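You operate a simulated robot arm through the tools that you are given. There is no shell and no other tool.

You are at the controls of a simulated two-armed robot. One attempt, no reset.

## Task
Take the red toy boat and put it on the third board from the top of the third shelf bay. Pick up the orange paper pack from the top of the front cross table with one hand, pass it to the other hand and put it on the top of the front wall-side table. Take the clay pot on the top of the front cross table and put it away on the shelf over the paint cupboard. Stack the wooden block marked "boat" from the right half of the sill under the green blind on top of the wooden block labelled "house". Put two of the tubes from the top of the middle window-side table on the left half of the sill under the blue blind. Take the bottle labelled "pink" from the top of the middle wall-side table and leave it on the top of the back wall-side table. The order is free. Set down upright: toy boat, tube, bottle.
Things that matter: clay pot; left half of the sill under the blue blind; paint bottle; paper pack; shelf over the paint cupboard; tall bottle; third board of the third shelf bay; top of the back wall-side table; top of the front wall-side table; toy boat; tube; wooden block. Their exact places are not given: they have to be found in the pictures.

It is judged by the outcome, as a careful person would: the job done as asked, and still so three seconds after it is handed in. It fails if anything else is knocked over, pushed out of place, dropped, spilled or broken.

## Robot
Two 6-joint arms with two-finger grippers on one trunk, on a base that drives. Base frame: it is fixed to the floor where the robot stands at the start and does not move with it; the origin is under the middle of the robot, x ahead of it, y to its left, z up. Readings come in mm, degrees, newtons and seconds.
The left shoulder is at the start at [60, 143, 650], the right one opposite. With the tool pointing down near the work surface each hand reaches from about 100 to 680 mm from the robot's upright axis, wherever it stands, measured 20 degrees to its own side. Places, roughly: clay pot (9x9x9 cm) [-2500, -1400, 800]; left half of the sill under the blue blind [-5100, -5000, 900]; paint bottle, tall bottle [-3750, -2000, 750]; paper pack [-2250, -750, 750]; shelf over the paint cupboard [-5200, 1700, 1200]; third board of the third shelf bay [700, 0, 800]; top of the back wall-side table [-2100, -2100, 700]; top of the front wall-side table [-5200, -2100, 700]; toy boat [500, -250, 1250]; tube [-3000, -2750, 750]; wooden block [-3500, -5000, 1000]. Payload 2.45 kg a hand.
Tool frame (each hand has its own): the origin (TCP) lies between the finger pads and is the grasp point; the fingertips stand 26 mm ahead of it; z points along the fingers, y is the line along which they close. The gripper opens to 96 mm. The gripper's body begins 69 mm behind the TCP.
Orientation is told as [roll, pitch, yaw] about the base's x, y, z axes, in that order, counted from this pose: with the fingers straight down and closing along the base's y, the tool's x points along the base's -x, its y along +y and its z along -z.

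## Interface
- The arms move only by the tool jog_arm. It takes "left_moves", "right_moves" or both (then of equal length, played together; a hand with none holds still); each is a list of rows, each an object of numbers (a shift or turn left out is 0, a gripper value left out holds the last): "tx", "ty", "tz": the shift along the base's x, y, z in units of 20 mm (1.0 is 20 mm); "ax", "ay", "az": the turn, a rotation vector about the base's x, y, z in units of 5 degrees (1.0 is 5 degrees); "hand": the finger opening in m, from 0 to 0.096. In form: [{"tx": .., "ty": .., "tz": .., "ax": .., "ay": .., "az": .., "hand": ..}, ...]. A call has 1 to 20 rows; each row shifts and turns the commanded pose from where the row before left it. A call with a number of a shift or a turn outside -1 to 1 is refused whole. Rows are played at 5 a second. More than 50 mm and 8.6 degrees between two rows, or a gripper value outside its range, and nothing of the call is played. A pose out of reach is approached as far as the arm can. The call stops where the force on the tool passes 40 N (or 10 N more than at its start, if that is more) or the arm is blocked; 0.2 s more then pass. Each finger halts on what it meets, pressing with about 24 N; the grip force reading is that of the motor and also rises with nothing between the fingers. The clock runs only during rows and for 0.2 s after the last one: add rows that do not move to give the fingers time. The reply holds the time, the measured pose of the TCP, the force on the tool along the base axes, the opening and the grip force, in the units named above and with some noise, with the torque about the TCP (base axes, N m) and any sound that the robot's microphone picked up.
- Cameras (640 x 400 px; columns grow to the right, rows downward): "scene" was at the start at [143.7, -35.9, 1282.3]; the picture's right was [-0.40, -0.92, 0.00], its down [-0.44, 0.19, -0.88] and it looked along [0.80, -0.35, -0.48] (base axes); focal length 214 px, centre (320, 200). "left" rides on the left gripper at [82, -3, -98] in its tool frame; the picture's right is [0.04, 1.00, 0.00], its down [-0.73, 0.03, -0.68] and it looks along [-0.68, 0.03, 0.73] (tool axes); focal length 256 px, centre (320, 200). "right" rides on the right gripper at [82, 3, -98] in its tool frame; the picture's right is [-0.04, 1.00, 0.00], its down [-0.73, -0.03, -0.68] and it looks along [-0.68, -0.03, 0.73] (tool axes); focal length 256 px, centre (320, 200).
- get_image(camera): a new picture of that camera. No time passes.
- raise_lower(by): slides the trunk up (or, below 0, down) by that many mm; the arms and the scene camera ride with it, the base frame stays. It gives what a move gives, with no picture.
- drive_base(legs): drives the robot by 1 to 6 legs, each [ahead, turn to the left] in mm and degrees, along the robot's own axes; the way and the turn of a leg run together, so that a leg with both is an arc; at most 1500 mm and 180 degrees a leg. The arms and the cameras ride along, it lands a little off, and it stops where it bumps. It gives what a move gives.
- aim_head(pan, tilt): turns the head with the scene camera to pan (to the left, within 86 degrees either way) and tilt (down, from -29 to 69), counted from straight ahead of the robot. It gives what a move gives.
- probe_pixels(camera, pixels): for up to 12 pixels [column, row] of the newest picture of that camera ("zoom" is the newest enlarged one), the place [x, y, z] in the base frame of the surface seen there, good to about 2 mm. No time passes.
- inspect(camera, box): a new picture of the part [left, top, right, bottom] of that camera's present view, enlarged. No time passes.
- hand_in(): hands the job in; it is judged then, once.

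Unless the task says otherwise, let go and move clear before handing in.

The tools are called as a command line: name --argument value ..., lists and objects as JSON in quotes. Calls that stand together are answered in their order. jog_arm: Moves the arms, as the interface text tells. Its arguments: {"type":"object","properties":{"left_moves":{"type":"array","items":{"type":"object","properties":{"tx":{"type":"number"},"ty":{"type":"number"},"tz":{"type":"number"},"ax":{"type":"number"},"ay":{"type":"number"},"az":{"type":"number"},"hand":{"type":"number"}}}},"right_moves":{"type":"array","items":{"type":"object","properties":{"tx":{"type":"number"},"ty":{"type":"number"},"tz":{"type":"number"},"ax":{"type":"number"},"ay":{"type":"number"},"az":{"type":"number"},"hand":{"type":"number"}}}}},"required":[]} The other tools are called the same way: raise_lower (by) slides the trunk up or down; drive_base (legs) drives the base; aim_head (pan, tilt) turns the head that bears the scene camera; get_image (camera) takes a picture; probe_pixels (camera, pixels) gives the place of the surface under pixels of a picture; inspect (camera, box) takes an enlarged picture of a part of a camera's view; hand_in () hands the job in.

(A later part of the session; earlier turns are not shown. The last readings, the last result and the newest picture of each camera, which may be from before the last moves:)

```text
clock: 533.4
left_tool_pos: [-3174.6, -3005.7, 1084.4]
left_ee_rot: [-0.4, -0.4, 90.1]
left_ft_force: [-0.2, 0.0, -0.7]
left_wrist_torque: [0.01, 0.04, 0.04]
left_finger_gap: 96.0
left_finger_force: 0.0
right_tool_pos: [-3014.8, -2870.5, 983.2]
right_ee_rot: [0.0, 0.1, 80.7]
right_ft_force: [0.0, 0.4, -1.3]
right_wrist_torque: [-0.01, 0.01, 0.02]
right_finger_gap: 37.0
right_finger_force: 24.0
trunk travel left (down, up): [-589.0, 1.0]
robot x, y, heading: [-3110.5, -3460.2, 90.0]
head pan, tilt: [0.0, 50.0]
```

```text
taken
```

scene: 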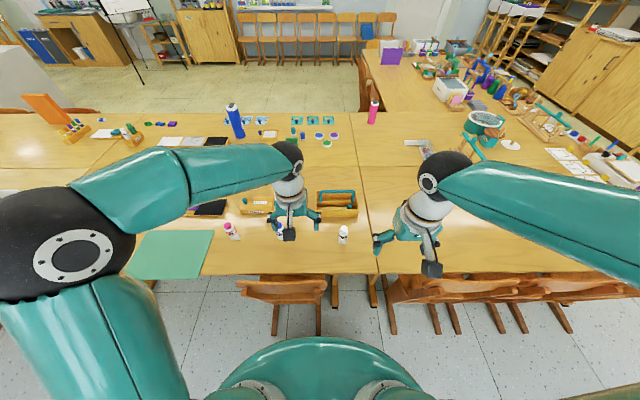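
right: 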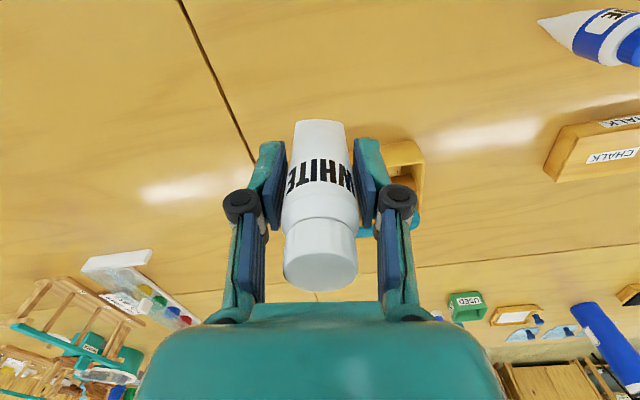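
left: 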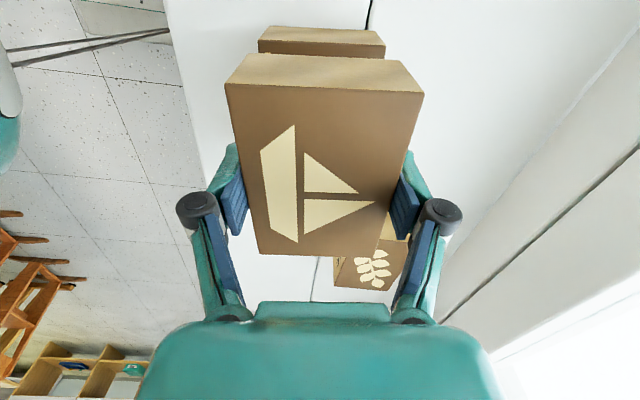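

WHITE is held securely. Draw it back and bring the left hand over BLUE.

jog_arm --right_moves '[{"ty": -0.8, "tx": 0.3, "tz": 0.4}, {"ty": -0.8, "tx": 0.3, "tz": 0.4}, {"ty": -0.8, "tx": 0.3, "tz": 0.4}, {"ty": -0.8, "tx": 0.3, "tz": 0.4}, {"ty": -0.8, "tx": 0.3, "tz": 0.4}, {"ty": -0.8, "tx": 0.3}, {"ty": -0.8, "tx": 0.3}, {"ty": -0.8, "tx": 0.3}, {"ty": -0.8}, {"ty": -0.8}]' --left_moves '[{"tx": -0.585, "ty": 0.955, "tz": -0.75, "hand": 0.07}, {"tx": -0.585, "ty": 0.955, "tz": -0.75}, {"tx": -0.585, "ty": 0.955, "tz": -0.75}, {"tx": -0.585, "ty": 0.955, "tz": -0.75}, {"tx": -0.585, "ty": 0.955, "tz": -0.75}, {"tx": -0.585, "ty": 0.955, "tz": -0.75}, {"tx": -0.585, "ty": 0.955, "tz": -0.75}, {"tx": -0.585, "ty": 0.955, "tz": -0.75}, {}, {}]'

get_image --camera "left"

get_image --camera "scene"

```text
clock: 535.6
left_tool_pos: [-3267.6, -2853.3, 963.5]
left_ee_rot: [-0.4, -0.4, 90.0]
left_ft_force: [0.6, 0.0, -0.1]
left_wrist_torque: [-0.01, -0.02, 0.0]
left_finger_gap: 70.1
left_finger_force: 0.0
right_tool_pos: [-2967.8, -3029.6, 1021.8]
right_ee_rot: [0.1, 0.1, 80.6]
right_ft_force: [1.0, -0.7, -1.0]
right_wrist_torque: [-0.06, -0.04, 0.0]
right_finger_gap: 36.9
right_finger_force: 24.1
trunk travel left (down, up): [-589.0, 1.0]
robot x, y, heading: [-3111.2, -3461.0, 90.0]
head pan, tilt: [0.0, 50.0]
```

```text
taken
```

left: 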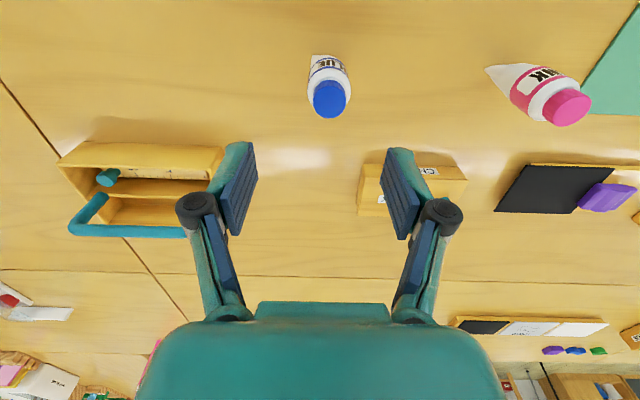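

```text
taken
```

scene: 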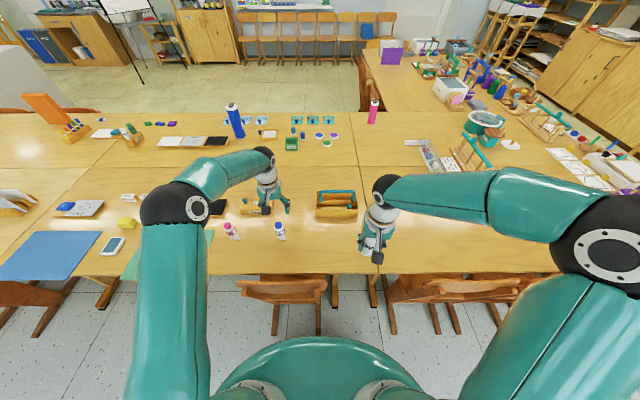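

inspect --camera "left" --box '[290, 40, 370, 130]'

probe_pixels --camera "left" --pixels '[[330, 100], [316, 100], [344, 100], [330, 85], [330, 115], [309, 75], [347, 75], [312, 58], [340, 58]]'

inspect --camera "scene" --box '[240, 200, 320, 250]'

probe_pixels --camera "zoom" --pixels '[[280, 315], [345, 320], [310, 322], [295, 300], [340, 305], [310, 200], [275, 260], [350, 265], [285, 322], [340, 328]]'

```text
4.44 times, centred on (330, 85) of left
```

zoom: 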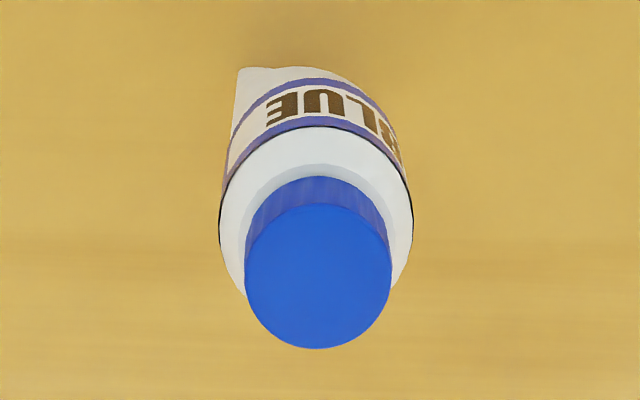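

```text
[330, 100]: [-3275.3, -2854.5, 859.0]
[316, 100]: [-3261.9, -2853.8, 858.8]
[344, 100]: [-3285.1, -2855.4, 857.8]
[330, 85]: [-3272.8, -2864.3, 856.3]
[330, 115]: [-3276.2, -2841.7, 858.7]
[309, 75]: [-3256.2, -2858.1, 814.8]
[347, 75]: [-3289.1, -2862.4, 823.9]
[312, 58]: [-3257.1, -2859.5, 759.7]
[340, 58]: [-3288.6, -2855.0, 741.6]
```

```text
8.00 times, centred on (280, 225) of scene
```

zoom: 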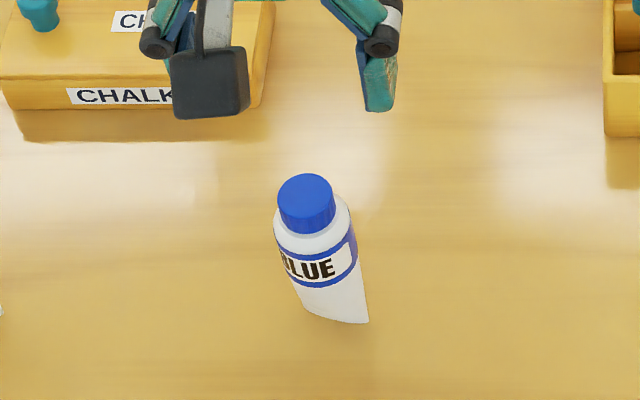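

```text
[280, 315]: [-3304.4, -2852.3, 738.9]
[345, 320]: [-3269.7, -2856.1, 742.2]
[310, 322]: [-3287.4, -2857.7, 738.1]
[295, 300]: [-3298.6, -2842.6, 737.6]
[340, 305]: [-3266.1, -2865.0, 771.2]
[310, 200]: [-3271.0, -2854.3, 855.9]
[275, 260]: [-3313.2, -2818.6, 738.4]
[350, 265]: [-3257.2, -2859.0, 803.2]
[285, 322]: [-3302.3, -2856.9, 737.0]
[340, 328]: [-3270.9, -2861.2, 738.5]
```

BLUE centre ≈(−3273,−2853), foot turned ≈−18°. Adjusting and descending.

jog_arm --left_moves '[{"tx": -0.27, "az": -0.9, "tz": -0.9}, {"az": -0.9, "tz": -0.98}, {"az": -0.9, "tz": -0.98}, {"az": -0.9, "tz": -0.98}, {"tz": -0.98}, {"tz": -0.98}, {"tz": -0.98}, {"tz": -0.98}, {}]'

get_image --camera "left"

```text
clock: 537.6
left_tool_pos: [-3272.0, -2853.3, 808.0]
left_ee_rot: [-0.5, -0.5, 71.9]
left_ft_force: [-0.3, -0.5, -0.1]
left_wrist_torque: [0.02, 0.0, -0.01]
left_finger_gap: 69.9
left_finger_force: 0.0
right_tool_pos: [-2967.8, -3028.4, 1022.7]
right_ee_rot: [-0.1, 0.1, 80.7]
right_ft_force: [-0.1, -0.1, -1.2]
right_wrist_torque: [0.0, -0.02, 0.01]
right_finger_gap: 37.2
right_finger_force: 23.8
trunk travel left (down, up): [-589.0, 1.0]
robot x, y, heading: [-3111.6, -3460.8, 89.8]
head pan, tilt: [0.0, 50.0]
```

```text
taken
```

left: 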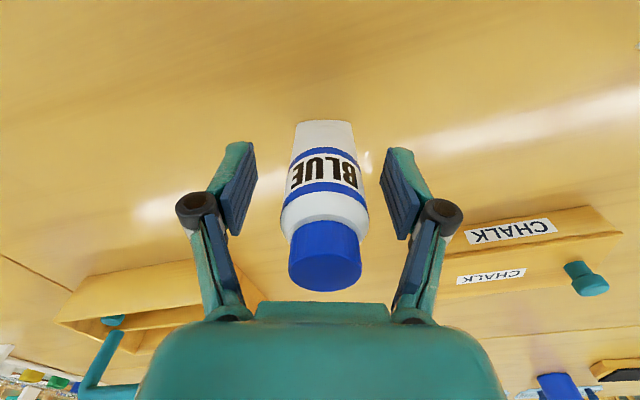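

Label is square to the hand, so yaw matches. Gripping BLUE and lifting.

jog_arm --left_moves '[{"hand": 0.05}, {"hand": 0.035}, {"hand": 0.02}, {}, {}]'

jog_arm --left_moves '[{"tz": 0.3}, {"tz": 0.5}, {"tz": 0.8}, {"tz": 0.9}, {"tz": 0.9}, {"tz": 0.9}, {"tz": 0.9}, {"tz": 0.9}, {"tz": 0.9}, {"tz": 0.9}, {"tz": 0.9, "ty": -0.5}, {"ty": -0.9}, {"ty": -0.9}, {"ty": -0.9}, {"ty": -0.9}, {"ty": -0.9}, {"ty": -0.9}, {"ty": -0.9}, {}]'

get_image --camera "left"

get_image --camera "scene"

```text
clock: 538.8
left_tool_pos: [-3272.6, -2853.3, 808.2]
left_ee_rot: [-0.4, -0.4, 72.0]
left_ft_force: [-0.4, -0.2, 1.6]
left_wrist_torque: [0.01, -0.03, -0.05]
left_finger_gap: 37.4
left_finger_force: 23.8
right_tool_pos: [-2968.2, -3029.4, 1022.6]
right_ee_rot: [0.0, 0.1, 80.6]
right_ft_force: [0.0, -0.2, -1.6]
right_wrist_torque: [0.0, -0.02, 0.01]
right_finger_gap: 37.1
right_finger_force: 24.3
trunk travel left (down, up): [-589.0, 1.0]
robot x, y, heading: [-3108.8, -3461.2, 89.8]
head pan, tilt: [0.0, 50.0]
```

```text
clock: 542.8
left_tool_pos: [-3274.5, -2986.8, 985.6]
left_ee_rot: [-0.5, -0.3, 72.1]
left_ft_force: [0.1, 0.2, -1.5]
left_wrist_torque: [0.01, 0.0, 0.0]
left_finger_gap: 37.1
left_finger_force: 24.3
right_tool_pos: [-2966.4, -3028.8, 1021.3]
right_ee_rot: [0.0, 0.1, 80.6]
right_ft_force: [0.6, -0.1, -1.6]
right_wrist_torque: [-0.02, 0.01, 0.02]
right_finger_gap: 37.2
right_finger_force: 23.9
trunk travel left (down, up): [-589.0, 1.0]
robot x, y, heading: [-3109.8, -3458.1, 90.0]
head pan, tilt: [0.0, 50.0]
```

```text
taken
```

left: 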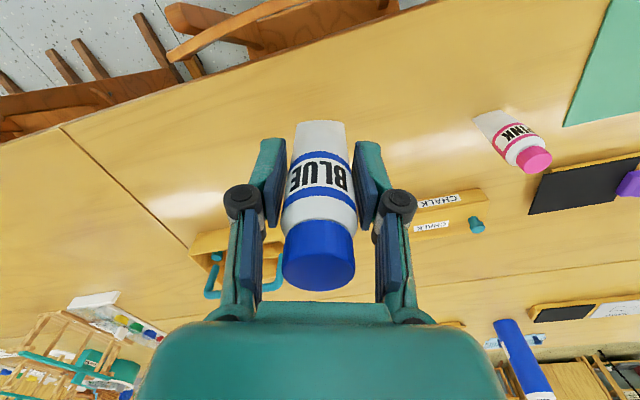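

```text
taken
```

scene: 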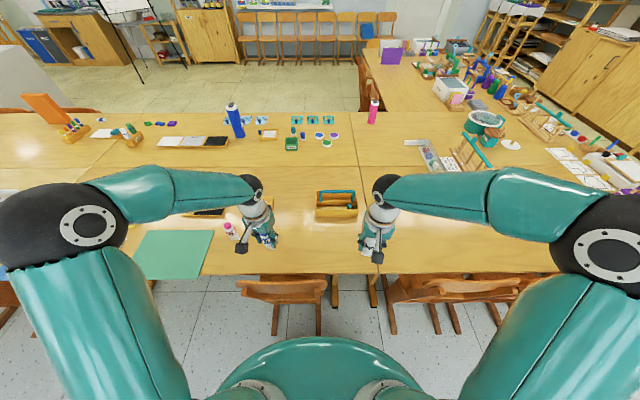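

Both tubes are held. Raising both and heading to the blue-blind sill.

jog_arm --left_moves '[{"tz": 0.9}, {"tz": 0.9}, {"tz": 0.9}, {"tz": 0.9}, {"tz": 0.9}]' --right_moves '[{"tz": 0.6}, {"tz": 0.6}, {"tz": 0.6}, {"tz": 0.6}, {"tz": 0.6}]'

drive_base --legs '[[-420, 0]]'

drive_base --legs '[[0, 30]]'

drive_base --legs '[[0, 30]]'

drive_base --legs '[[0, 30]]'

aim_head --pan 20 --tilt 25

get_image --camera "scene"

```text
clock: 544.0
left_tool_pos: [-3272.7, -2990.4, 1074.9]
left_ee_rot: [-0.4, -0.5, 72.1]
left_ft_force: [-0.1, 0.3, -1.1]
left_wrist_torque: [0.01, -0.02, -0.06]
left_finger_gap: 37.4
left_finger_force: 23.9
right_tool_pos: [-2967.1, -3030.0, 1084.6]
right_ee_rot: [-0.1, 0.1, 80.6]
right_ft_force: [0.8, 0.6, -1.0]
right_wrist_torque: [-0.02, 0.04, 0.0]
right_finger_gap: 37.0
right_finger_force: 24.1
trunk travel left (down, up): [-589.0, 1.0]
robot x, y, heading: [-3111.2, -3463.1, 90.2]
head pan, tilt: [0.0, 50.0]
```

```text
clock: 546.7
left_tool_pos: [-3277.1, -3422.6, 1074.7]
left_ee_rot: [-0.4, -0.5, 72.6]
left_ft_force: [-0.4, -0.4, -1.5]
left_wrist_torque: [0.0, 0.0, 0.01]
left_finger_gap: 37.2
left_finger_force: 23.7
right_tool_pos: [-2970.0, -3458.6, 1084.3]
right_ee_rot: [-0.1, 0.1, 81.1]
right_ft_force: [-0.4, -0.1, -1.5]
right_wrist_torque: [-0.01, -0.02, -0.01]
right_finger_gap: 37.2
right_finger_force: 24.1
trunk travel left (down, up): [-589.0, 1.0]
robot x, y, heading: [-3111.5, -3888.6, 90.2]
head pan, tilt: [0.0, 50.0]
```

```text
clock: 548.7
left_tool_pos: [-3487.1, -3570.8, 1073.6]
left_ee_rot: [-0.5, -0.4, 102.6]
left_ft_force: [-1.0, 0.6, -1.7]
left_wrist_torque: [-0.02, 0.02, 0.03]
left_finger_gap: 37.2
left_finger_force: 23.9
right_tool_pos: [-3203.6, -3448.2, 1084.7]
right_ee_rot: [0.0, 0.1, 111.2]
right_ft_force: [0.6, -0.1, -2.0]
right_wrist_torque: [-0.03, 0.01, 0.03]
right_finger_gap: 37.1
right_finger_force: 24.2
trunk travel left (down, up): [-589.0, 1.0]
robot x, y, heading: [-3089.2, -3879.1, 120.7]
head pan, tilt: [0.0, 50.0]
```

```text
clock: 550.8
left_tool_pos: [-3590.7, -3807.7, 1075.9]
left_ee_rot: [-0.4, -0.5, 132.2]
left_ft_force: [-0.3, -0.6, -2.0]
left_wrist_torque: [-0.02, 0.0, -0.02]
left_finger_gap: 37.1
left_finger_force: 24.4
right_tool_pos: [-3404.5, -3561.1, 1084.5]
right_ee_rot: [0.0, 0.1, 140.8]
right_ft_force: [-0.1, 0.5, -0.7]
right_wrist_torque: [0.03, 0.0, -0.01]
right_finger_gap: 37.0
right_finger_force: 23.8
trunk travel left (down, up): [-589.0, 1.0]
robot x, y, heading: [-3077.5, -3859.7, 150.4]
head pan, tilt: [0.0, 50.0]
```

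```text
clock: 552.8
left_tool_pos: [-3548.1, -4071.9, 1076.4]
left_ee_rot: [-0.4, -0.4, 162.6]
left_ft_force: [-0.2, -1.2, -1.3]
left_wrist_torque: [0.0, 0.0, 0.03]
left_finger_gap: 37.1
left_finger_force: 24.3
right_tool_pos: [-3511.3, -3766.0, 1085.2]
right_ee_rot: [0.1, 0.1, 171.1]
right_ft_force: [0.0, -0.3, -1.5]
right_wrist_torque: [-0.03, 0.0, 0.0]
right_finger_gap: 37.3
right_finger_force: 24.6
trunk travel left (down, up): [-589.0, 1.0]
robot x, y, heading: [-3079.1, -3840.4, -179.8]
head pan, tilt: [0.0, 50.0]
```

```text
clock: 553.7
left_tool_pos: [-3546.3, -4070.8, 1077.1]
left_ee_rot: [-0.4, -0.4, 162.5]
left_ft_force: [0.2, -0.3, -1.3]
left_wrist_torque: [-0.02, -0.03, -0.02]
left_finger_gap: 37.2
left_finger_force: 23.5
right_tool_pos: [-3510.8, -3765.8, 1085.8]
right_ee_rot: [0.0, 0.2, 171.0]
right_ft_force: [0.6, -0.2, -2.5]
right_wrist_torque: [-0.03, 0.01, 0.03]
right_finger_gap: 37.3
right_finger_force: 24.0
trunk travel left (down, up): [-589.0, 1.0]
robot x, y, heading: [-3083.7, -3835.3, -179.7]
head pan, tilt: [20.0, 25.0]
```

```text
taken
```

scene: 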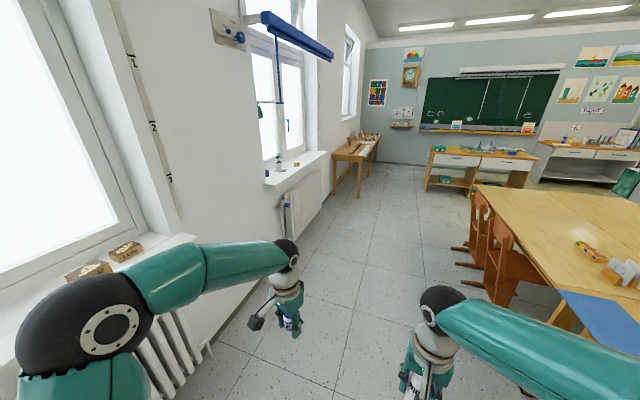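

Path along the aisle is clear. Driving on to x≈−5000.

drive_base --legs '[[950, 0], [930, 0]]'

drive_base --legs '[[0, 30]]'

drive_base --legs '[[0, 30]]'

drive_base --legs '[[0, 30]]'

aim_head --pan 0 --tilt 30

get_image --camera "scene"

```text
clock: 563.3
left_tool_pos: [-5429.9, -4056.2, 1076.8]
left_ee_rot: [-0.5, -0.4, 162.2]
left_ft_force: [-1.3, 0.8, -1.8]
left_wrist_torque: [0.0, 0.0, 0.0]
left_finger_gap: 37.3
left_finger_force: 24.1
right_tool_pos: [-5392.2, -3750.2, 1085.1]
right_ee_rot: [-0.1, 0.2, 170.8]
right_ft_force: [-0.1, -0.1, -1.5]
right_wrist_torque: [0.04, 0.0, -0.01]
right_finger_gap: 37.1
right_finger_force: 23.9
trunk travel left (down, up): [-589.0, 1.0]
robot x, y, heading: [-4963.9, -3820.0, 180.3]
head pan, tilt: [20.0, 25.0]
```

```text
clock: 565.3
left_tool_pos: [-5245.2, -4259.0, 1076.7]
left_ee_rot: [-0.5, -0.4, -167.5]
left_ft_force: [0.3, -0.5, -2.0]
left_wrist_torque: [0.0, -0.02, -0.01]
left_finger_gap: 37.2
left_finger_force: 23.8
right_tool_pos: [-5367.2, -3975.4, 1085.8]
right_ee_rot: [0.0, 0.1, -158.9]
right_ft_force: [0.7, 1.4, -1.5]
right_wrist_torque: [-0.01, 0.03, 0.0]
right_finger_gap: 36.9
right_finger_force: 24.1
trunk travel left (down, up): [-589.0, 1.0]
robot x, y, heading: [-4973.8, -3802.1, -149.7]
head pan, tilt: [20.0, 25.0]
```

```text
clock: 567.4
left_tool_pos: [-4983.1, -4338.1, 1076.1]
left_ee_rot: [-0.5, -0.3, -137.5]
left_ft_force: [-0.4, 0.0, -1.5]
left_wrist_torque: [0.06, 0.01, 0.01]
left_finger_gap: 37.2
left_finger_force: 24.1
right_tool_pos: [-5228.8, -4152.3, 1087.1]
right_ee_rot: [0.0, 0.1, -129.0]
right_ft_force: [0.0, -0.2, -1.2]
right_wrist_torque: [0.02, -0.01, 0.03]
right_finger_gap: 37.1
right_finger_force: 24.0
trunk travel left (down, up): [-589.0, 1.0]
robot x, y, heading: [-4991.0, -3792.5, -119.4]
head pan, tilt: [20.0, 25.0]
```

```text
clock: 569.4
left_tool_pos: [-4706.3, -4257.9, 1077.6]
left_ee_rot: [-0.5, -0.3, -107.1]
left_ft_force: [-0.2, 0.5, -1.4]
left_wrist_torque: [0.03, 0.04, -0.03]
left_finger_gap: 37.2
left_finger_force: 23.3
right_tool_pos: [-5013.1, -4223.2, 1086.5]
right_ee_rot: [0.0, 0.1, -98.4]
right_ft_force: [-0.5, 0.9, -1.1]
right_wrist_torque: [0.0, 0.02, -0.03]
right_finger_gap: 37.0
right_finger_force: 23.6
trunk travel left (down, up): [-589.0, 1.0]
robot x, y, heading: [-5013.5, -3790.3, -89.6]
head pan, tilt: [20.0, 25.0]
```

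```text
clock: 570.3
left_tool_pos: [-4708.5, -4258.1, 1079.0]
left_ee_rot: [-0.3, -0.4, -107.1]
left_ft_force: [-0.5, -0.4, -1.4]
left_wrist_torque: [0.01, -0.06, -0.01]
left_finger_gap: 37.2
left_finger_force: 24.1
right_tool_pos: [-5015.3, -4223.8, 1087.9]
right_ee_rot: [0.1, 0.1, -98.5]
right_ft_force: [-0.3, 0.1, -1.3]
right_wrist_torque: [0.03, -0.03, -0.01]
right_finger_gap: 37.1
right_finger_force: 24.3
trunk travel left (down, up): [-589.0, 1.0]
robot x, y, heading: [-5016.3, -3793.5, -89.4]
head pan, tilt: [0.0, 30.0]
```

```text
taken
```

scene: 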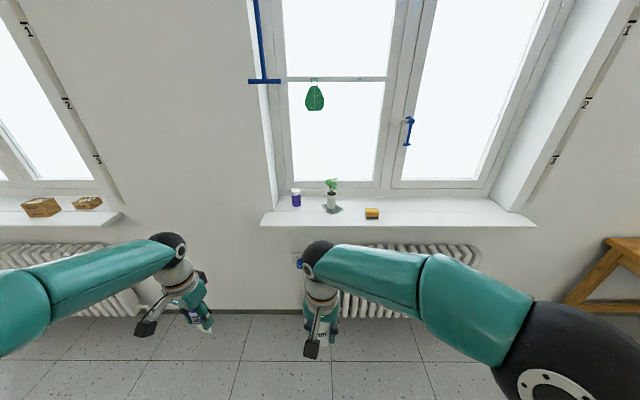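

The blue-blind sill is ahead-right, with a purple jar (296,198), plant (332,195) and sponge (372,213). Probing.

probe_pixels --camera "scene" --pixels '[[264, 222], [533, 222], [296, 200], [332, 205], [372, 213], [290, 218], [345, 215], [400, 210], [320, 220], [275, 210], [355, 205], [398, 220]]'

inspect --camera "scene" --box '[250, 150, 450, 250]'

```text
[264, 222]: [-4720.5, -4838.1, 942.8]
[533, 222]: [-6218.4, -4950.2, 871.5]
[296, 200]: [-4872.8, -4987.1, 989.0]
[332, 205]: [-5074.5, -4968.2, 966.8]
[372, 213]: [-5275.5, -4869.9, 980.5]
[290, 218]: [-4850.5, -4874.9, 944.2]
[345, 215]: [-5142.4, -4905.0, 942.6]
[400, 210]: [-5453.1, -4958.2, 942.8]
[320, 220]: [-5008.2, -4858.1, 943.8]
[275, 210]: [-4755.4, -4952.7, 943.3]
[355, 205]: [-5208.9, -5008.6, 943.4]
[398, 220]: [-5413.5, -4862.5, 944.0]
```

```text
3.20 times, centred on (350, 200) of scene
```

zoom: 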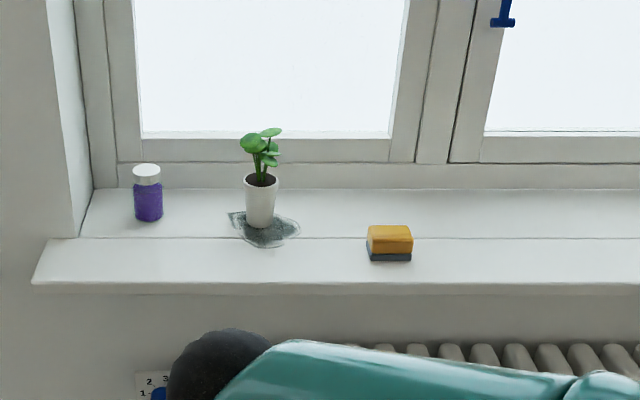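

Let me check that the tubes have not tilted in the grips (compare to the pictures right after gripping).

get_image --camera "left"

get_image --camera "right"

probe_pixels --camera "zoom" --pixels '[[300, 228], [232, 215], [262, 248], [228, 235], [148, 222], [147, 170], [135, 200], [160, 200], [100, 200], [60, 270], [200, 275], [330, 215]]'

```text
taken
```

left: 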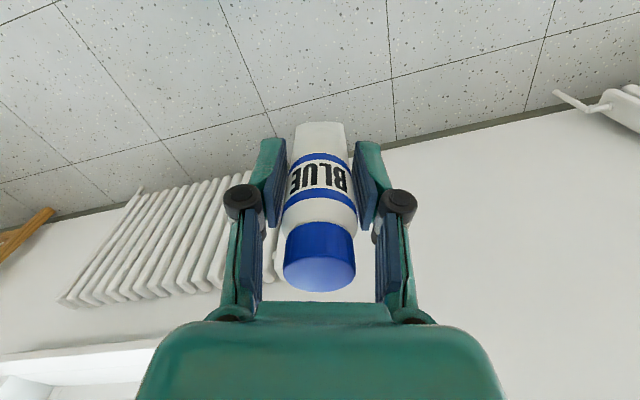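

```text
taken
```

right: 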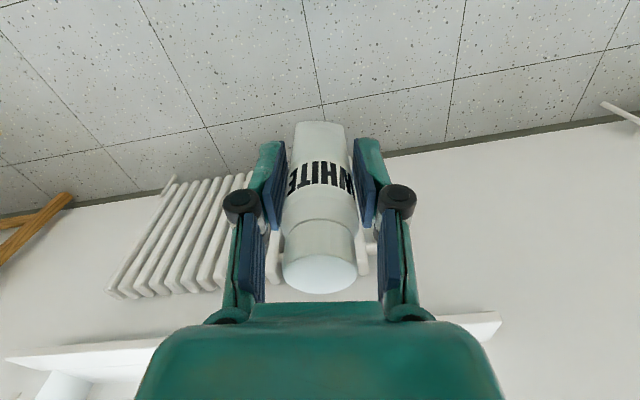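

```text
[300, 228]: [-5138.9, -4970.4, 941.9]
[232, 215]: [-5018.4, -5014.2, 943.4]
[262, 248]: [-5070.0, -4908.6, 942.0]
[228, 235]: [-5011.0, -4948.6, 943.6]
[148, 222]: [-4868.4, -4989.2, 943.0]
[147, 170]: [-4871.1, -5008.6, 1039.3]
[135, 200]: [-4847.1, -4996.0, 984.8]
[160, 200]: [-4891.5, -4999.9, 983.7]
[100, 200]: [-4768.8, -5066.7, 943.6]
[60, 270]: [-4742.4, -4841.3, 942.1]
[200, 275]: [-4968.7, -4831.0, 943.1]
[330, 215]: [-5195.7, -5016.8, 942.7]
```

Tubes are unchanged in the grips. Free spots on the left half: BLUE at ≈(−4830,−4870), WHITE at ≈(−4970,−4875) (clear of the jar, plant stain and sponge). Driving up to the sill.

drive_base --legs '[[270, 0], [260, 0]]'

aim_head --pan 10 --tilt 48

get_image --camera "scene"

```text
clock: 573.7
left_tool_pos: [-4701.8, -4788.2, 1077.7]
left_ee_rot: [-0.5, -0.3, -107.1]
left_ft_force: [-0.7, -0.2, -0.7]
left_wrist_torque: [0.05, 0.0, 0.04]
left_finger_gap: 37.5
left_finger_force: 24.3
right_tool_pos: [-5009.2, -4753.5, 1086.1]
right_ee_rot: [0.0, 0.1, -98.5]
right_ft_force: [-0.6, -0.5, -2.2]
right_wrist_torque: [0.02, -0.05, 0.0]
right_finger_gap: 37.0
right_finger_force: 24.3
trunk travel left (down, up): [-589.0, 1.0]
robot x, y, heading: [-5009.3, -4322.9, -89.7]
head pan, tilt: [0.0, 30.0]
```

```text
clock: 574.5
left_tool_pos: [-4701.4, -4787.1, 1079.3]
left_ee_rot: [-0.5, -0.4, -107.1]
left_ft_force: [1.0, 0.0, -0.8]
left_wrist_torque: [-0.03, 0.02, 0.02]
left_finger_gap: 37.2
left_finger_force: 24.5
right_tool_pos: [-5008.4, -4753.0, 1087.6]
right_ee_rot: [0.0, 0.1, -98.5]
right_ft_force: [-0.4, 0.2, -0.6]
right_wrist_torque: [-0.01, 0.01, -0.02]
right_finger_gap: 36.9
right_finger_force: 23.9
trunk travel left (down, up): [-589.0, 1.0]
robot x, y, heading: [-5008.7, -4321.0, -89.2]
head pan, tilt: [10.0, 48.0]
```

```text
taken
```

scene: 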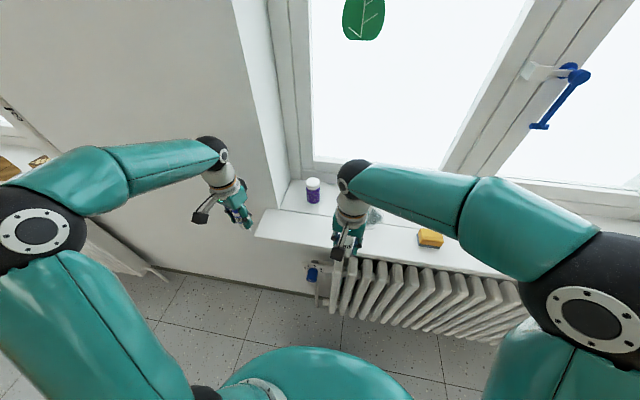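

Moving the right hand a bit aside and the left hand over the BLUE spot.

jog_arm --right_moves '[{"tx": -0.6, "ty": 0.4}, {"tx": -0.6, "ty": 0.4}, {"tx": -0.6, "ty": 0.4}, {"tx": -0.6, "ty": 0.4}, {"tx": -0.6}, {}, {}, {}]' --left_moves '[{"tx": -0.4, "ty": -0.4}, {"tx": -0.92, "ty": -0.59}, {"tx": -0.92, "ty": -0.59}, {"tx": -0.92, "ty": -0.59}, {"tx": -0.92, "ty": -0.59}, {"tx": -0.92, "ty": -0.59}, {"tx": -0.92, "ty": -0.59}, {"tx": -0.5, "ty": -0.2}]'

get_image --camera "scene"

get_image --camera "left"

```text
clock: 576.3
left_tool_pos: [-4831.6, -4870.6, 1079.2]
left_ee_rot: [-0.5, -0.4, -107.2]
left_ft_force: [0.3, 0.7, -2.0]
left_wrist_torque: [0.01, -0.01, -0.01]
left_finger_gap: 37.4
left_finger_force: 24.4
right_tool_pos: [-5070.4, -4720.2, 1088.4]
right_ee_rot: [-0.1, 0.2, -98.5]
right_ft_force: [-0.5, 0.5, -0.2]
right_wrist_torque: [0.0, -0.01, -0.01]
right_finger_gap: 36.8
right_finger_force: 24.1
trunk travel left (down, up): [-589.0, 1.0]
robot x, y, heading: [-5009.7, -4320.3, -89.7]
head pan, tilt: [10.0, 48.0]
```

```text
taken
```

scene: 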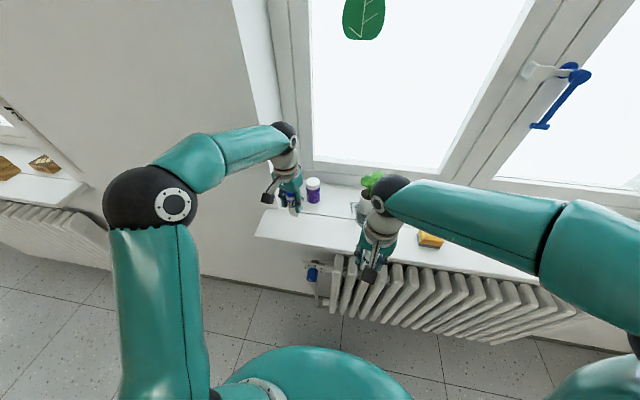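

```text
taken
```

left: 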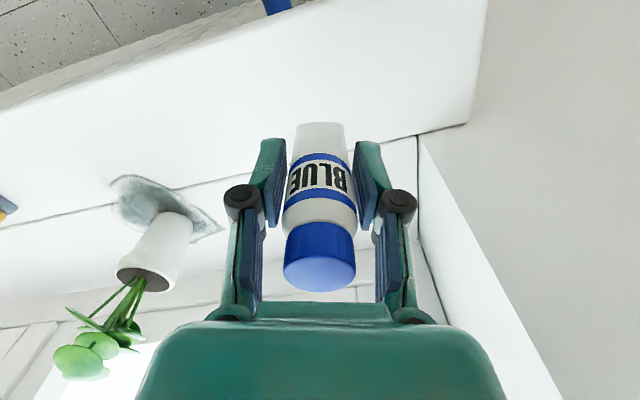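

Position is clear. Lowering BLUE to the sill.

jog_arm --left_moves '[{"tz": -0.8}, {"tz": -0.8}, {"tz": -0.7}, {"tz": -0.4}, {}]'

inspect --camera "scene" --box '[240, 150, 360, 250]'

jog_arm --left_moves '[{"tz": -0.1}, {"tz": -0.1}, {"tz": -0.1}, {}]'

```text
clock: 577.5
left_tool_pos: [-4832.1, -4872.2, 1025.0]
left_ee_rot: [-0.5, -0.4, -107.1]
left_ft_force: [0.6, -0.4, -1.2]
left_wrist_torque: [0.02, 0.02, -0.02]
left_finger_gap: 37.0
left_finger_force: 24.3
right_tool_pos: [-5069.6, -4721.5, 1087.0]
right_ee_rot: [-0.1, 0.0, -98.6]
right_ft_force: [1.1, 0.1, -1.6]
right_wrist_torque: [0.02, 0.0, -0.04]
right_finger_gap: 36.8
right_finger_force: 23.4
trunk travel left (down, up): [-589.0, 1.0]
robot x, y, heading: [-5008.4, -4324.2, -89.6]
head pan, tilt: [10.0, 48.0]
```

```text
4.00 times, centred on (300, 200) of scene
```

zoom: 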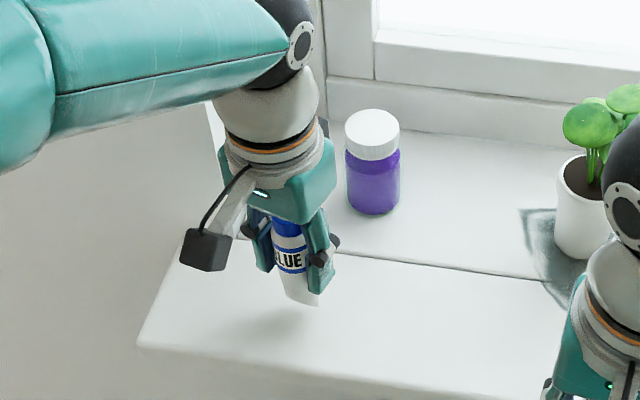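

```text
clock: 578.5
left_tool_pos: [-4830.8, -4871.1, 1018.4]
left_ee_rot: [-0.4, -0.4, -107.1]
left_ft_force: [-0.1, -0.2, -1.1]
left_wrist_torque: [0.01, 0.0, -0.01]
left_finger_gap: 36.9
left_finger_force: 24.0
right_tool_pos: [-5070.1, -4718.9, 1086.7]
right_ee_rot: [0.1, 0.1, -98.5]
right_ft_force: [-0.1, -0.6, -1.0]
right_wrist_torque: [-0.02, -0.03, -0.04]
right_finger_gap: 36.9
right_finger_force: 24.1
trunk travel left (down, up): [-589.0, 1.0]
robot x, y, heading: [-5006.6, -4316.8, -89.7]
head pan, tilt: [10.0, 48.0]
```

jog_arm --left_moves '[{"tz": -0.08}, {"tz": -0.08}, {"tz": -0.06}, {}]'

```text
clock: 579.5
left_tool_pos: [-4832.1, -4871.6, 1013.5]
left_ee_rot: [-0.5, -0.4, -107.1]
left_ft_force: [-0.9, -0.1, -1.7]
left_wrist_torque: [0.02, 0.01, 0.03]
left_finger_gap: 37.2
left_finger_force: 23.6
right_tool_pos: [-5069.4, -4719.8, 1086.6]
right_ee_rot: [0.1, 0.1, -98.4]
right_ft_force: [-0.1, 0.1, -1.2]
right_wrist_torque: [0.02, -0.02, -0.02]
right_finger_gap: 37.0
right_finger_force: 24.0
trunk travel left (down, up): [-589.0, 1.0]
robot x, y, heading: [-5008.4, -4319.3, -89.8]
head pan, tilt: [10.0, 48.0]
```

jog_arm --left_moves '[{"tz": -0.06}, {"tz": -0.06}, {}]'

```text
clock: 580.3
left_tool_pos: [-4830.8, -4870.8, 1013.6]
left_ee_rot: [-0.4, -0.7, -107.1]
left_ft_force: [-1.0, -1.9, 13.9]
left_wrist_torque: [-0.18, -0.11, -0.01]
left_finger_gap: 37.1
left_finger_force: 23.6
right_tool_pos: [-5070.4, -4719.5, 1087.8]
right_ee_rot: [0.0, 0.0, -98.4]
right_ft_force: [-0.1, 0.5, -1.9]
right_wrist_torque: [0.03, -0.01, -0.01]
right_finger_gap: 37.1
right_finger_force: 23.8
trunk travel left (down, up): [-589.0, 1.0]
robot x, y, heading: [-5013.1, -4324.7, -89.8]
head pan, tilt: [10.0, 48.0]
```

Contact (14 N). Easing by 1 mm and opening slowly.

jog_arm --left_moves '[{"tz": 0.05}, {"hand": 0.039}, {"hand": 0.042}, {"hand": 0.046}, {"hand": 0.052}, {"hand": 0.06}, {"hand": 0.07}, {}]'

get_image --camera "left"

inspect --camera "scene" --box '[240, 150, 360, 250]'

```text
clock: 582.1
left_tool_pos: [-4831.4, -4870.9, 1013.8]
left_ee_rot: [-0.4, -0.4, -107.1]
left_ft_force: [-0.5, -0.6, -0.4]
left_wrist_torque: [0.05, 0.0, -0.02]
left_finger_gap: 70.0
left_finger_force: 0.0
right_tool_pos: [-5069.5, -4721.9, 1086.7]
right_ee_rot: [0.0, 0.1, -98.5]
right_ft_force: [0.4, -0.5, -2.0]
right_wrist_torque: [0.03, 0.0, -0.01]
right_finger_gap: 37.1
right_finger_force: 24.0
trunk travel left (down, up): [-589.0, 1.0]
robot x, y, heading: [-5008.2, -4320.4, -89.6]
head pan, tilt: [10.0, 48.0]
```

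```text
taken
```

left: 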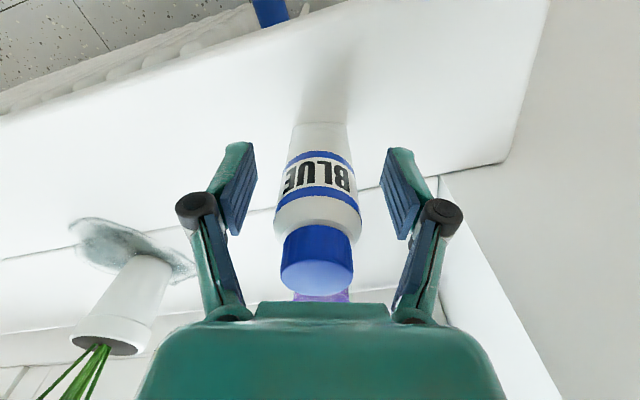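

```text
4.00 times, centred on (300, 200) of scene
```

zoom: 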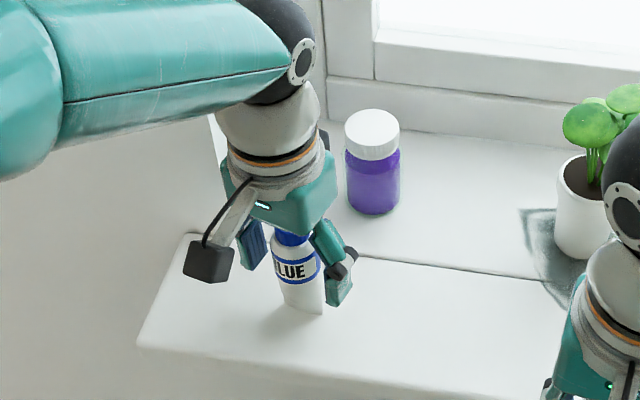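

BLUE stands by itself. Raising the left hand straight up and pulling it back.

jog_arm --left_moves '[{"tz": 0.5}, {"tz": 0.8}, {"tz": 0.9}, {"tz": 0.9}, {"tz": 0.9}, {"tz": 0.9}, {"tz": 0.9}, {"ty": 0.7}, {"ty": 0.9}, {"ty": 0.9, "tx": 0.3}, {"ty": 0.9, "tx": 0.5}, {"ty": 0.9, "tx": 0.5}, {"ty": 0.9, "tx": 0.5}]'

inspect --camera "scene" --box '[240, 150, 400, 250]'

```text
clock: 584.9
left_tool_pos: [-4795.3, -4765.4, 1128.9]
left_ee_rot: [-0.5, -0.5, -107.1]
left_ft_force: [0.0, 0.5, -0.6]
left_wrist_torque: [-0.01, -0.01, -0.02]
left_finger_gap: 69.8
left_finger_force: 0.1
right_tool_pos: [-5069.8, -4720.3, 1088.4]
right_ee_rot: [0.0, 0.1, -98.5]
right_ft_force: [0.3, 0.2, -0.8]
right_wrist_torque: [-0.03, -0.02, 0.02]
right_finger_gap: 37.0
right_finger_force: 24.3
trunk travel left (down, up): [-589.0, 1.0]
robot x, y, heading: [-5005.6, -4321.8, -89.8]
head pan, tilt: [10.0, 48.0]
```

```text
4.00 times, centred on (320, 200) of scene
```

zoom: 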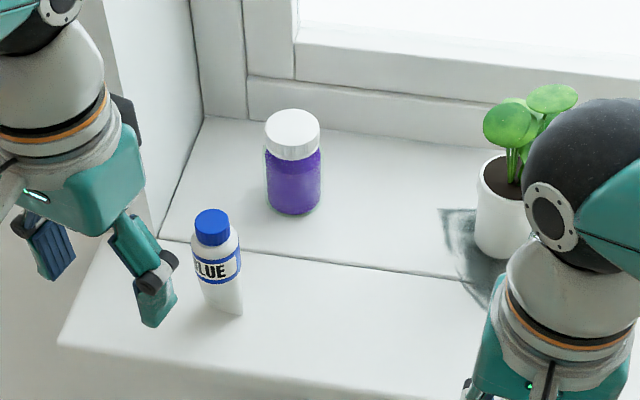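

BLUE stands upright on the left half. Now move the left hand further off and bring WHITE over (−4950,−4875).

jog_arm --left_moves '[{"tx": 0.8, "ty": 0.6}, {"tx": 0.8, "ty": 0.6}, {"tx": 0.8, "ty": 0.6}, {"tx": 0.8, "ty": 0.6}, {}, {}, {}, {}, {}, {}]' --right_moves '[{}, {}, {"tx": 0.75, "ty": -0.97}, {"tx": 0.75, "ty": -0.97}, {"tx": 0.75, "ty": -0.97}, {"tx": 0.75, "ty": -0.97}, {"tx": 0.75, "ty": -0.97}, {"tx": 0.75, "ty": -0.97}, {"tx": 0.75, "ty": -0.97}, {"tx": 0.75, "ty": -0.97}]'

inspect --camera "scene" --box '[240, 140, 400, 240]'

get_image --camera "right"

```text
clock: 587.1
left_tool_pos: [-4732.8, -4719.9, 1127.8]
left_ee_rot: [-0.5, -0.4, -107.0]
left_ft_force: [1.1, -0.5, -1.2]
left_wrist_torque: [0.0, 0.01, 0.04]
left_finger_gap: 69.9
left_finger_force: 0.1
right_tool_pos: [-4948.6, -4876.1, 1086.2]
right_ee_rot: [0.0, 0.2, -98.4]
right_ft_force: [0.2, -0.8, -1.2]
right_wrist_torque: [0.03, 0.01, 0.01]
right_finger_gap: 37.0
right_finger_force: 24.0
trunk travel left (down, up): [-589.0, 1.0]
robot x, y, heading: [-5007.4, -4322.3, -89.7]
head pan, tilt: [10.0, 48.0]
```

```text
4.00 times, centred on (320, 190) of scene
```

zoom: 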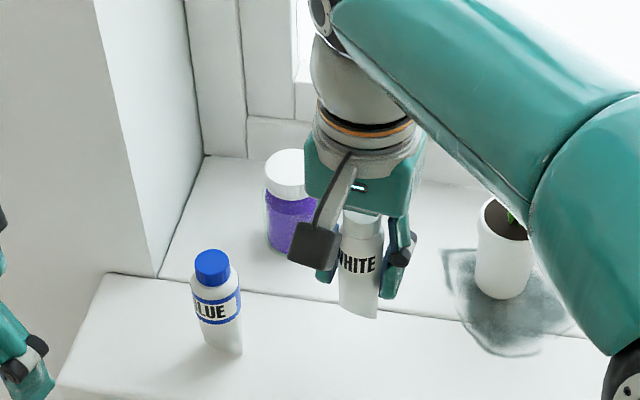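

```text
taken
```

right: 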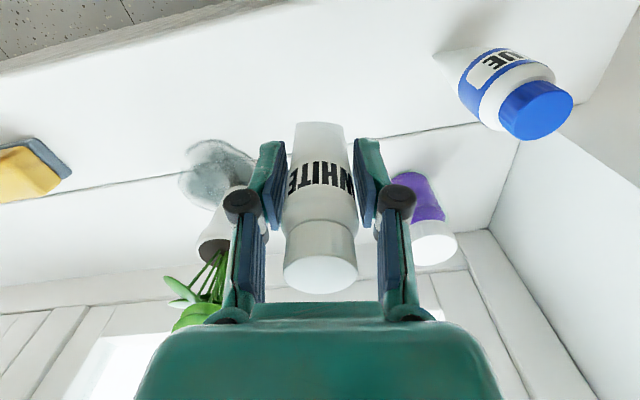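

Spot is free. Lowering WHITE.

jog_arm --right_moves '[{"tz": -0.8}, {"tz": -0.8}, {"tz": -0.8}, {"tz": -0.6}, {"tz": -0.2}, {}]'

jog_arm --right_moves '[{"tz": -0.1}, {"tz": -0.1}, {"tz": -0.06}, {}]'

```text
clock: 588.5
left_tool_pos: [-4731.6, -4718.7, 1129.2]
left_ee_rot: [-0.5, -0.4, -107.1]
left_ft_force: [0.3, -0.5, -0.9]
left_wrist_torque: [0.0, -0.03, 0.01]
left_finger_gap: 69.8
left_finger_force: 0.0
right_tool_pos: [-4948.3, -4876.5, 1024.7]
right_ee_rot: [0.0, 0.1, -98.5]
right_ft_force: [0.6, 1.0, -1.2]
right_wrist_torque: [0.0, 0.03, -0.02]
right_finger_gap: 37.2
right_finger_force: 24.2
trunk travel left (down, up): [-589.0, 1.0]
robot x, y, heading: [-5005.8, -4322.8, -89.5]
head pan, tilt: [10.0, 48.0]
```

```text
clock: 589.5
left_tool_pos: [-4732.0, -4719.7, 1128.3]
left_ee_rot: [-0.5, -0.4, -107.0]
left_ft_force: [-0.1, -0.9, -0.5]
left_wrist_torque: [-0.02, -0.02, -0.01]
left_finger_gap: 69.9
left_finger_force: 0.0
right_tool_pos: [-4948.7, -4876.7, 1017.3]
right_ee_rot: [0.1, 0.2, -98.4]
right_ft_force: [-0.6, 0.0, -1.3]
right_wrist_torque: [-0.03, 0.01, 0.0]
right_finger_gap: 37.2
right_finger_force: 24.1
trunk travel left (down, up): [-589.0, 1.0]
robot x, y, heading: [-5010.0, -4320.7, -89.8]
head pan, tilt: [10.0, 48.0]
```

jog_arm --right_moves '[{"tz": -0.08}, {"tz": -0.08}, {"tz": -0.06}, {}]'

```text
clock: 590.5
left_tool_pos: [-4732.2, -4719.4, 1128.6]
left_ee_rot: [-0.5, -0.4, -107.0]
left_ft_force: [-1.0, 0.2, -0.4]
left_wrist_torque: [-0.03, -0.04, 0.01]
left_finger_gap: 69.9
left_finger_force: 0.1
right_tool_pos: [-4947.8, -4875.6, 1013.1]
right_ee_rot: [0.1, 0.1, -98.4]
right_ft_force: [-0.7, -0.6, -1.5]
right_wrist_torque: [0.0, 0.04, 0.01]
right_finger_gap: 37.1
right_finger_force: 23.7
trunk travel left (down, up): [-589.0, 1.0]
robot x, y, heading: [-5011.8, -4323.9, -89.5]
head pan, tilt: [10.0, 48.0]
```

jog_arm --right_moves '[{"tz": -0.05}, {"tz": -0.05}, {}]'

```text
clock: 591.3
left_tool_pos: [-4731.3, -4718.3, 1128.8]
left_ee_rot: [-0.5, -0.4, -107.2]
left_ft_force: [0.7, -0.4, -0.1]
left_wrist_torque: [0.01, 0.02, 0.0]
left_finger_gap: 70.1
left_finger_force: 0.0
right_tool_pos: [-4948.2, -4874.6, 1012.0]
right_ee_rot: [-0.1, 0.2, -98.5]
right_ft_force: [-0.5, -0.3, 1.0]
right_wrist_torque: [-0.02, -0.07, 0.0]
right_finger_gap: 37.1
right_finger_force: 24.0
trunk travel left (down, up): [-589.0, 1.0]
robot x, y, heading: [-5008.7, -4325.7, -89.4]
head pan, tilt: [10.0, 48.0]
```

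Light contact begins (+1 N). Half a millimetre more, then open slowly.

jog_arm --right_moves '[{"tz": -0.02}, {}]'

jog_arm --right_moves '[{"hand": 0.039}, {"hand": 0.042}, {"hand": 0.046}, {"hand": 0.052}, {"hand": 0.06}, {"hand": 0.066}, {}]'

get_image --camera "right"

inspect --camera "scene" --box '[240, 140, 400, 240]'

```text
clock: 591.9
left_tool_pos: [-4731.9, -4719.4, 1129.0]
left_ee_rot: [-0.5, -0.3, -107.0]
left_ft_force: [0.5, 0.3, 0.0]
left_wrist_torque: [0.01, 0.01, 0.03]
left_finger_gap: 69.9
left_finger_force: 0.0
right_tool_pos: [-4948.4, -4875.6, 1011.9]
right_ee_rot: [0.1, 0.1, -98.4]
right_ft_force: [0.4, -0.2, 4.3]
right_wrist_torque: [0.0, -0.03, 0.03]
right_finger_gap: 36.9
right_finger_force: 24.2
trunk travel left (down, up): [-589.0, 1.0]
robot x, y, heading: [-5007.1, -4324.8, -89.8]
head pan, tilt: [10.0, 48.0]
```

```text
clock: 593.5
left_tool_pos: [-4731.6, -4720.1, 1128.4]
left_ee_rot: [-0.5, -0.4, -107.1]
left_ft_force: [0.2, -0.4, 0.5]
left_wrist_torque: [0.01, 0.01, -0.04]
left_finger_gap: 70.1
left_finger_force: 0.1
right_tool_pos: [-4948.2, -4875.7, 1011.3]
right_ee_rot: [0.0, 0.1, -98.5]
right_ft_force: [0.6, -0.4, 1.4]
right_wrist_torque: [-0.02, 0.01, 0.0]
right_finger_gap: 66.2
right_finger_force: 0.1
trunk travel left (down, up): [-589.0, 1.0]
robot x, y, heading: [-5008.6, -4324.8, -89.6]
head pan, tilt: [10.0, 48.0]
```

```text
taken
```

right: 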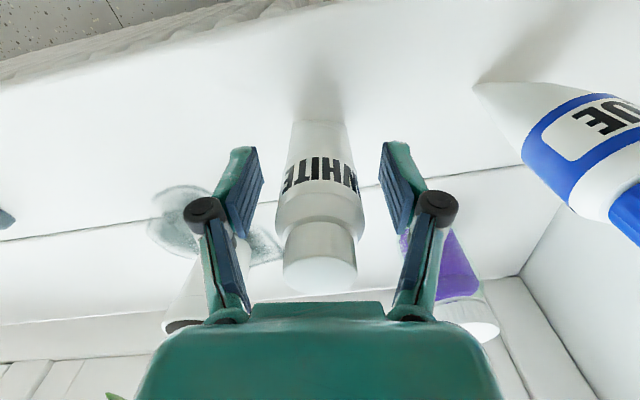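

```text
4.00 times, centred on (320, 190) of scene
```

zoom: 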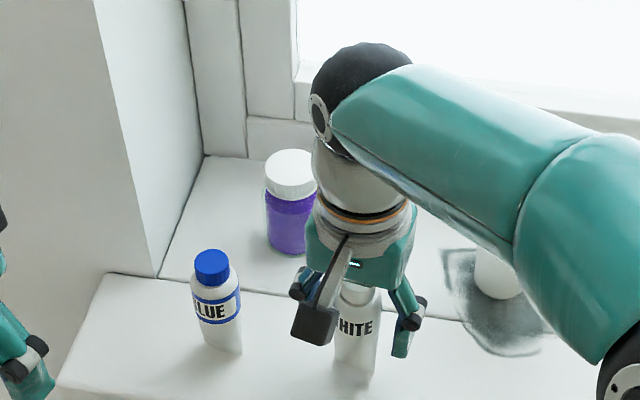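

WHITE stands on its own. Raising the right hand straight up and back.

jog_arm --right_moves '[{"tz": 0.5}, {"tz": 0.8}, {"tz": 0.9}, {"tz": 0.9}, {"tz": 0.9}, {"tz": 0.9}, {"tz": 0.7}, {"ty": 0.7}, {"ty": 0.9}, {"ty": 0.9}, {"ty": 0.9}, {"ty": 0.9, "tx": -0.5}, {"ty": 0.9, "tx": -0.5}, {"tx": -0.5}]'

get_image --camera "scene"

inspect --camera "scene" --box '[240, 140, 400, 240]'

```text
clock: 596.5
left_tool_pos: [-4731.4, -4720.7, 1128.4]
left_ee_rot: [-0.6, -0.4, -107.1]
left_ft_force: [-0.6, -0.2, -0.2]
left_wrist_torque: [-0.04, -0.03, -0.03]
left_finger_gap: 69.9
left_finger_force: 0.1
right_tool_pos: [-4979.0, -4772.2, 1124.1]
right_ee_rot: [0.0, 0.1, -98.5]
right_ft_force: [-1.1, 0.2, -0.3]
right_wrist_torque: [0.01, 0.01, -0.02]
right_finger_gap: 66.2
right_finger_force: 0.0
trunk travel left (down, up): [-589.0, 1.0]
robot x, y, heading: [-5006.7, -4322.6, -89.4]
head pan, tilt: [10.0, 48.0]
```

```text
taken
```

scene: 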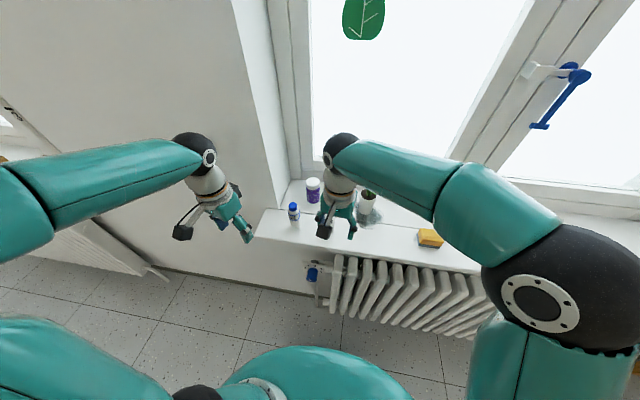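

```text
4.00 times, centred on (320, 190) of scene
```

zoom: 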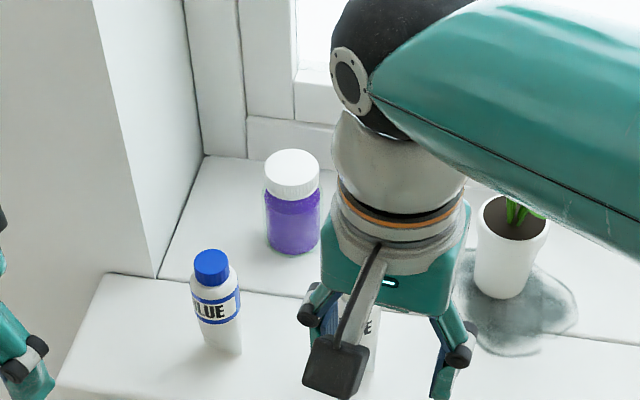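

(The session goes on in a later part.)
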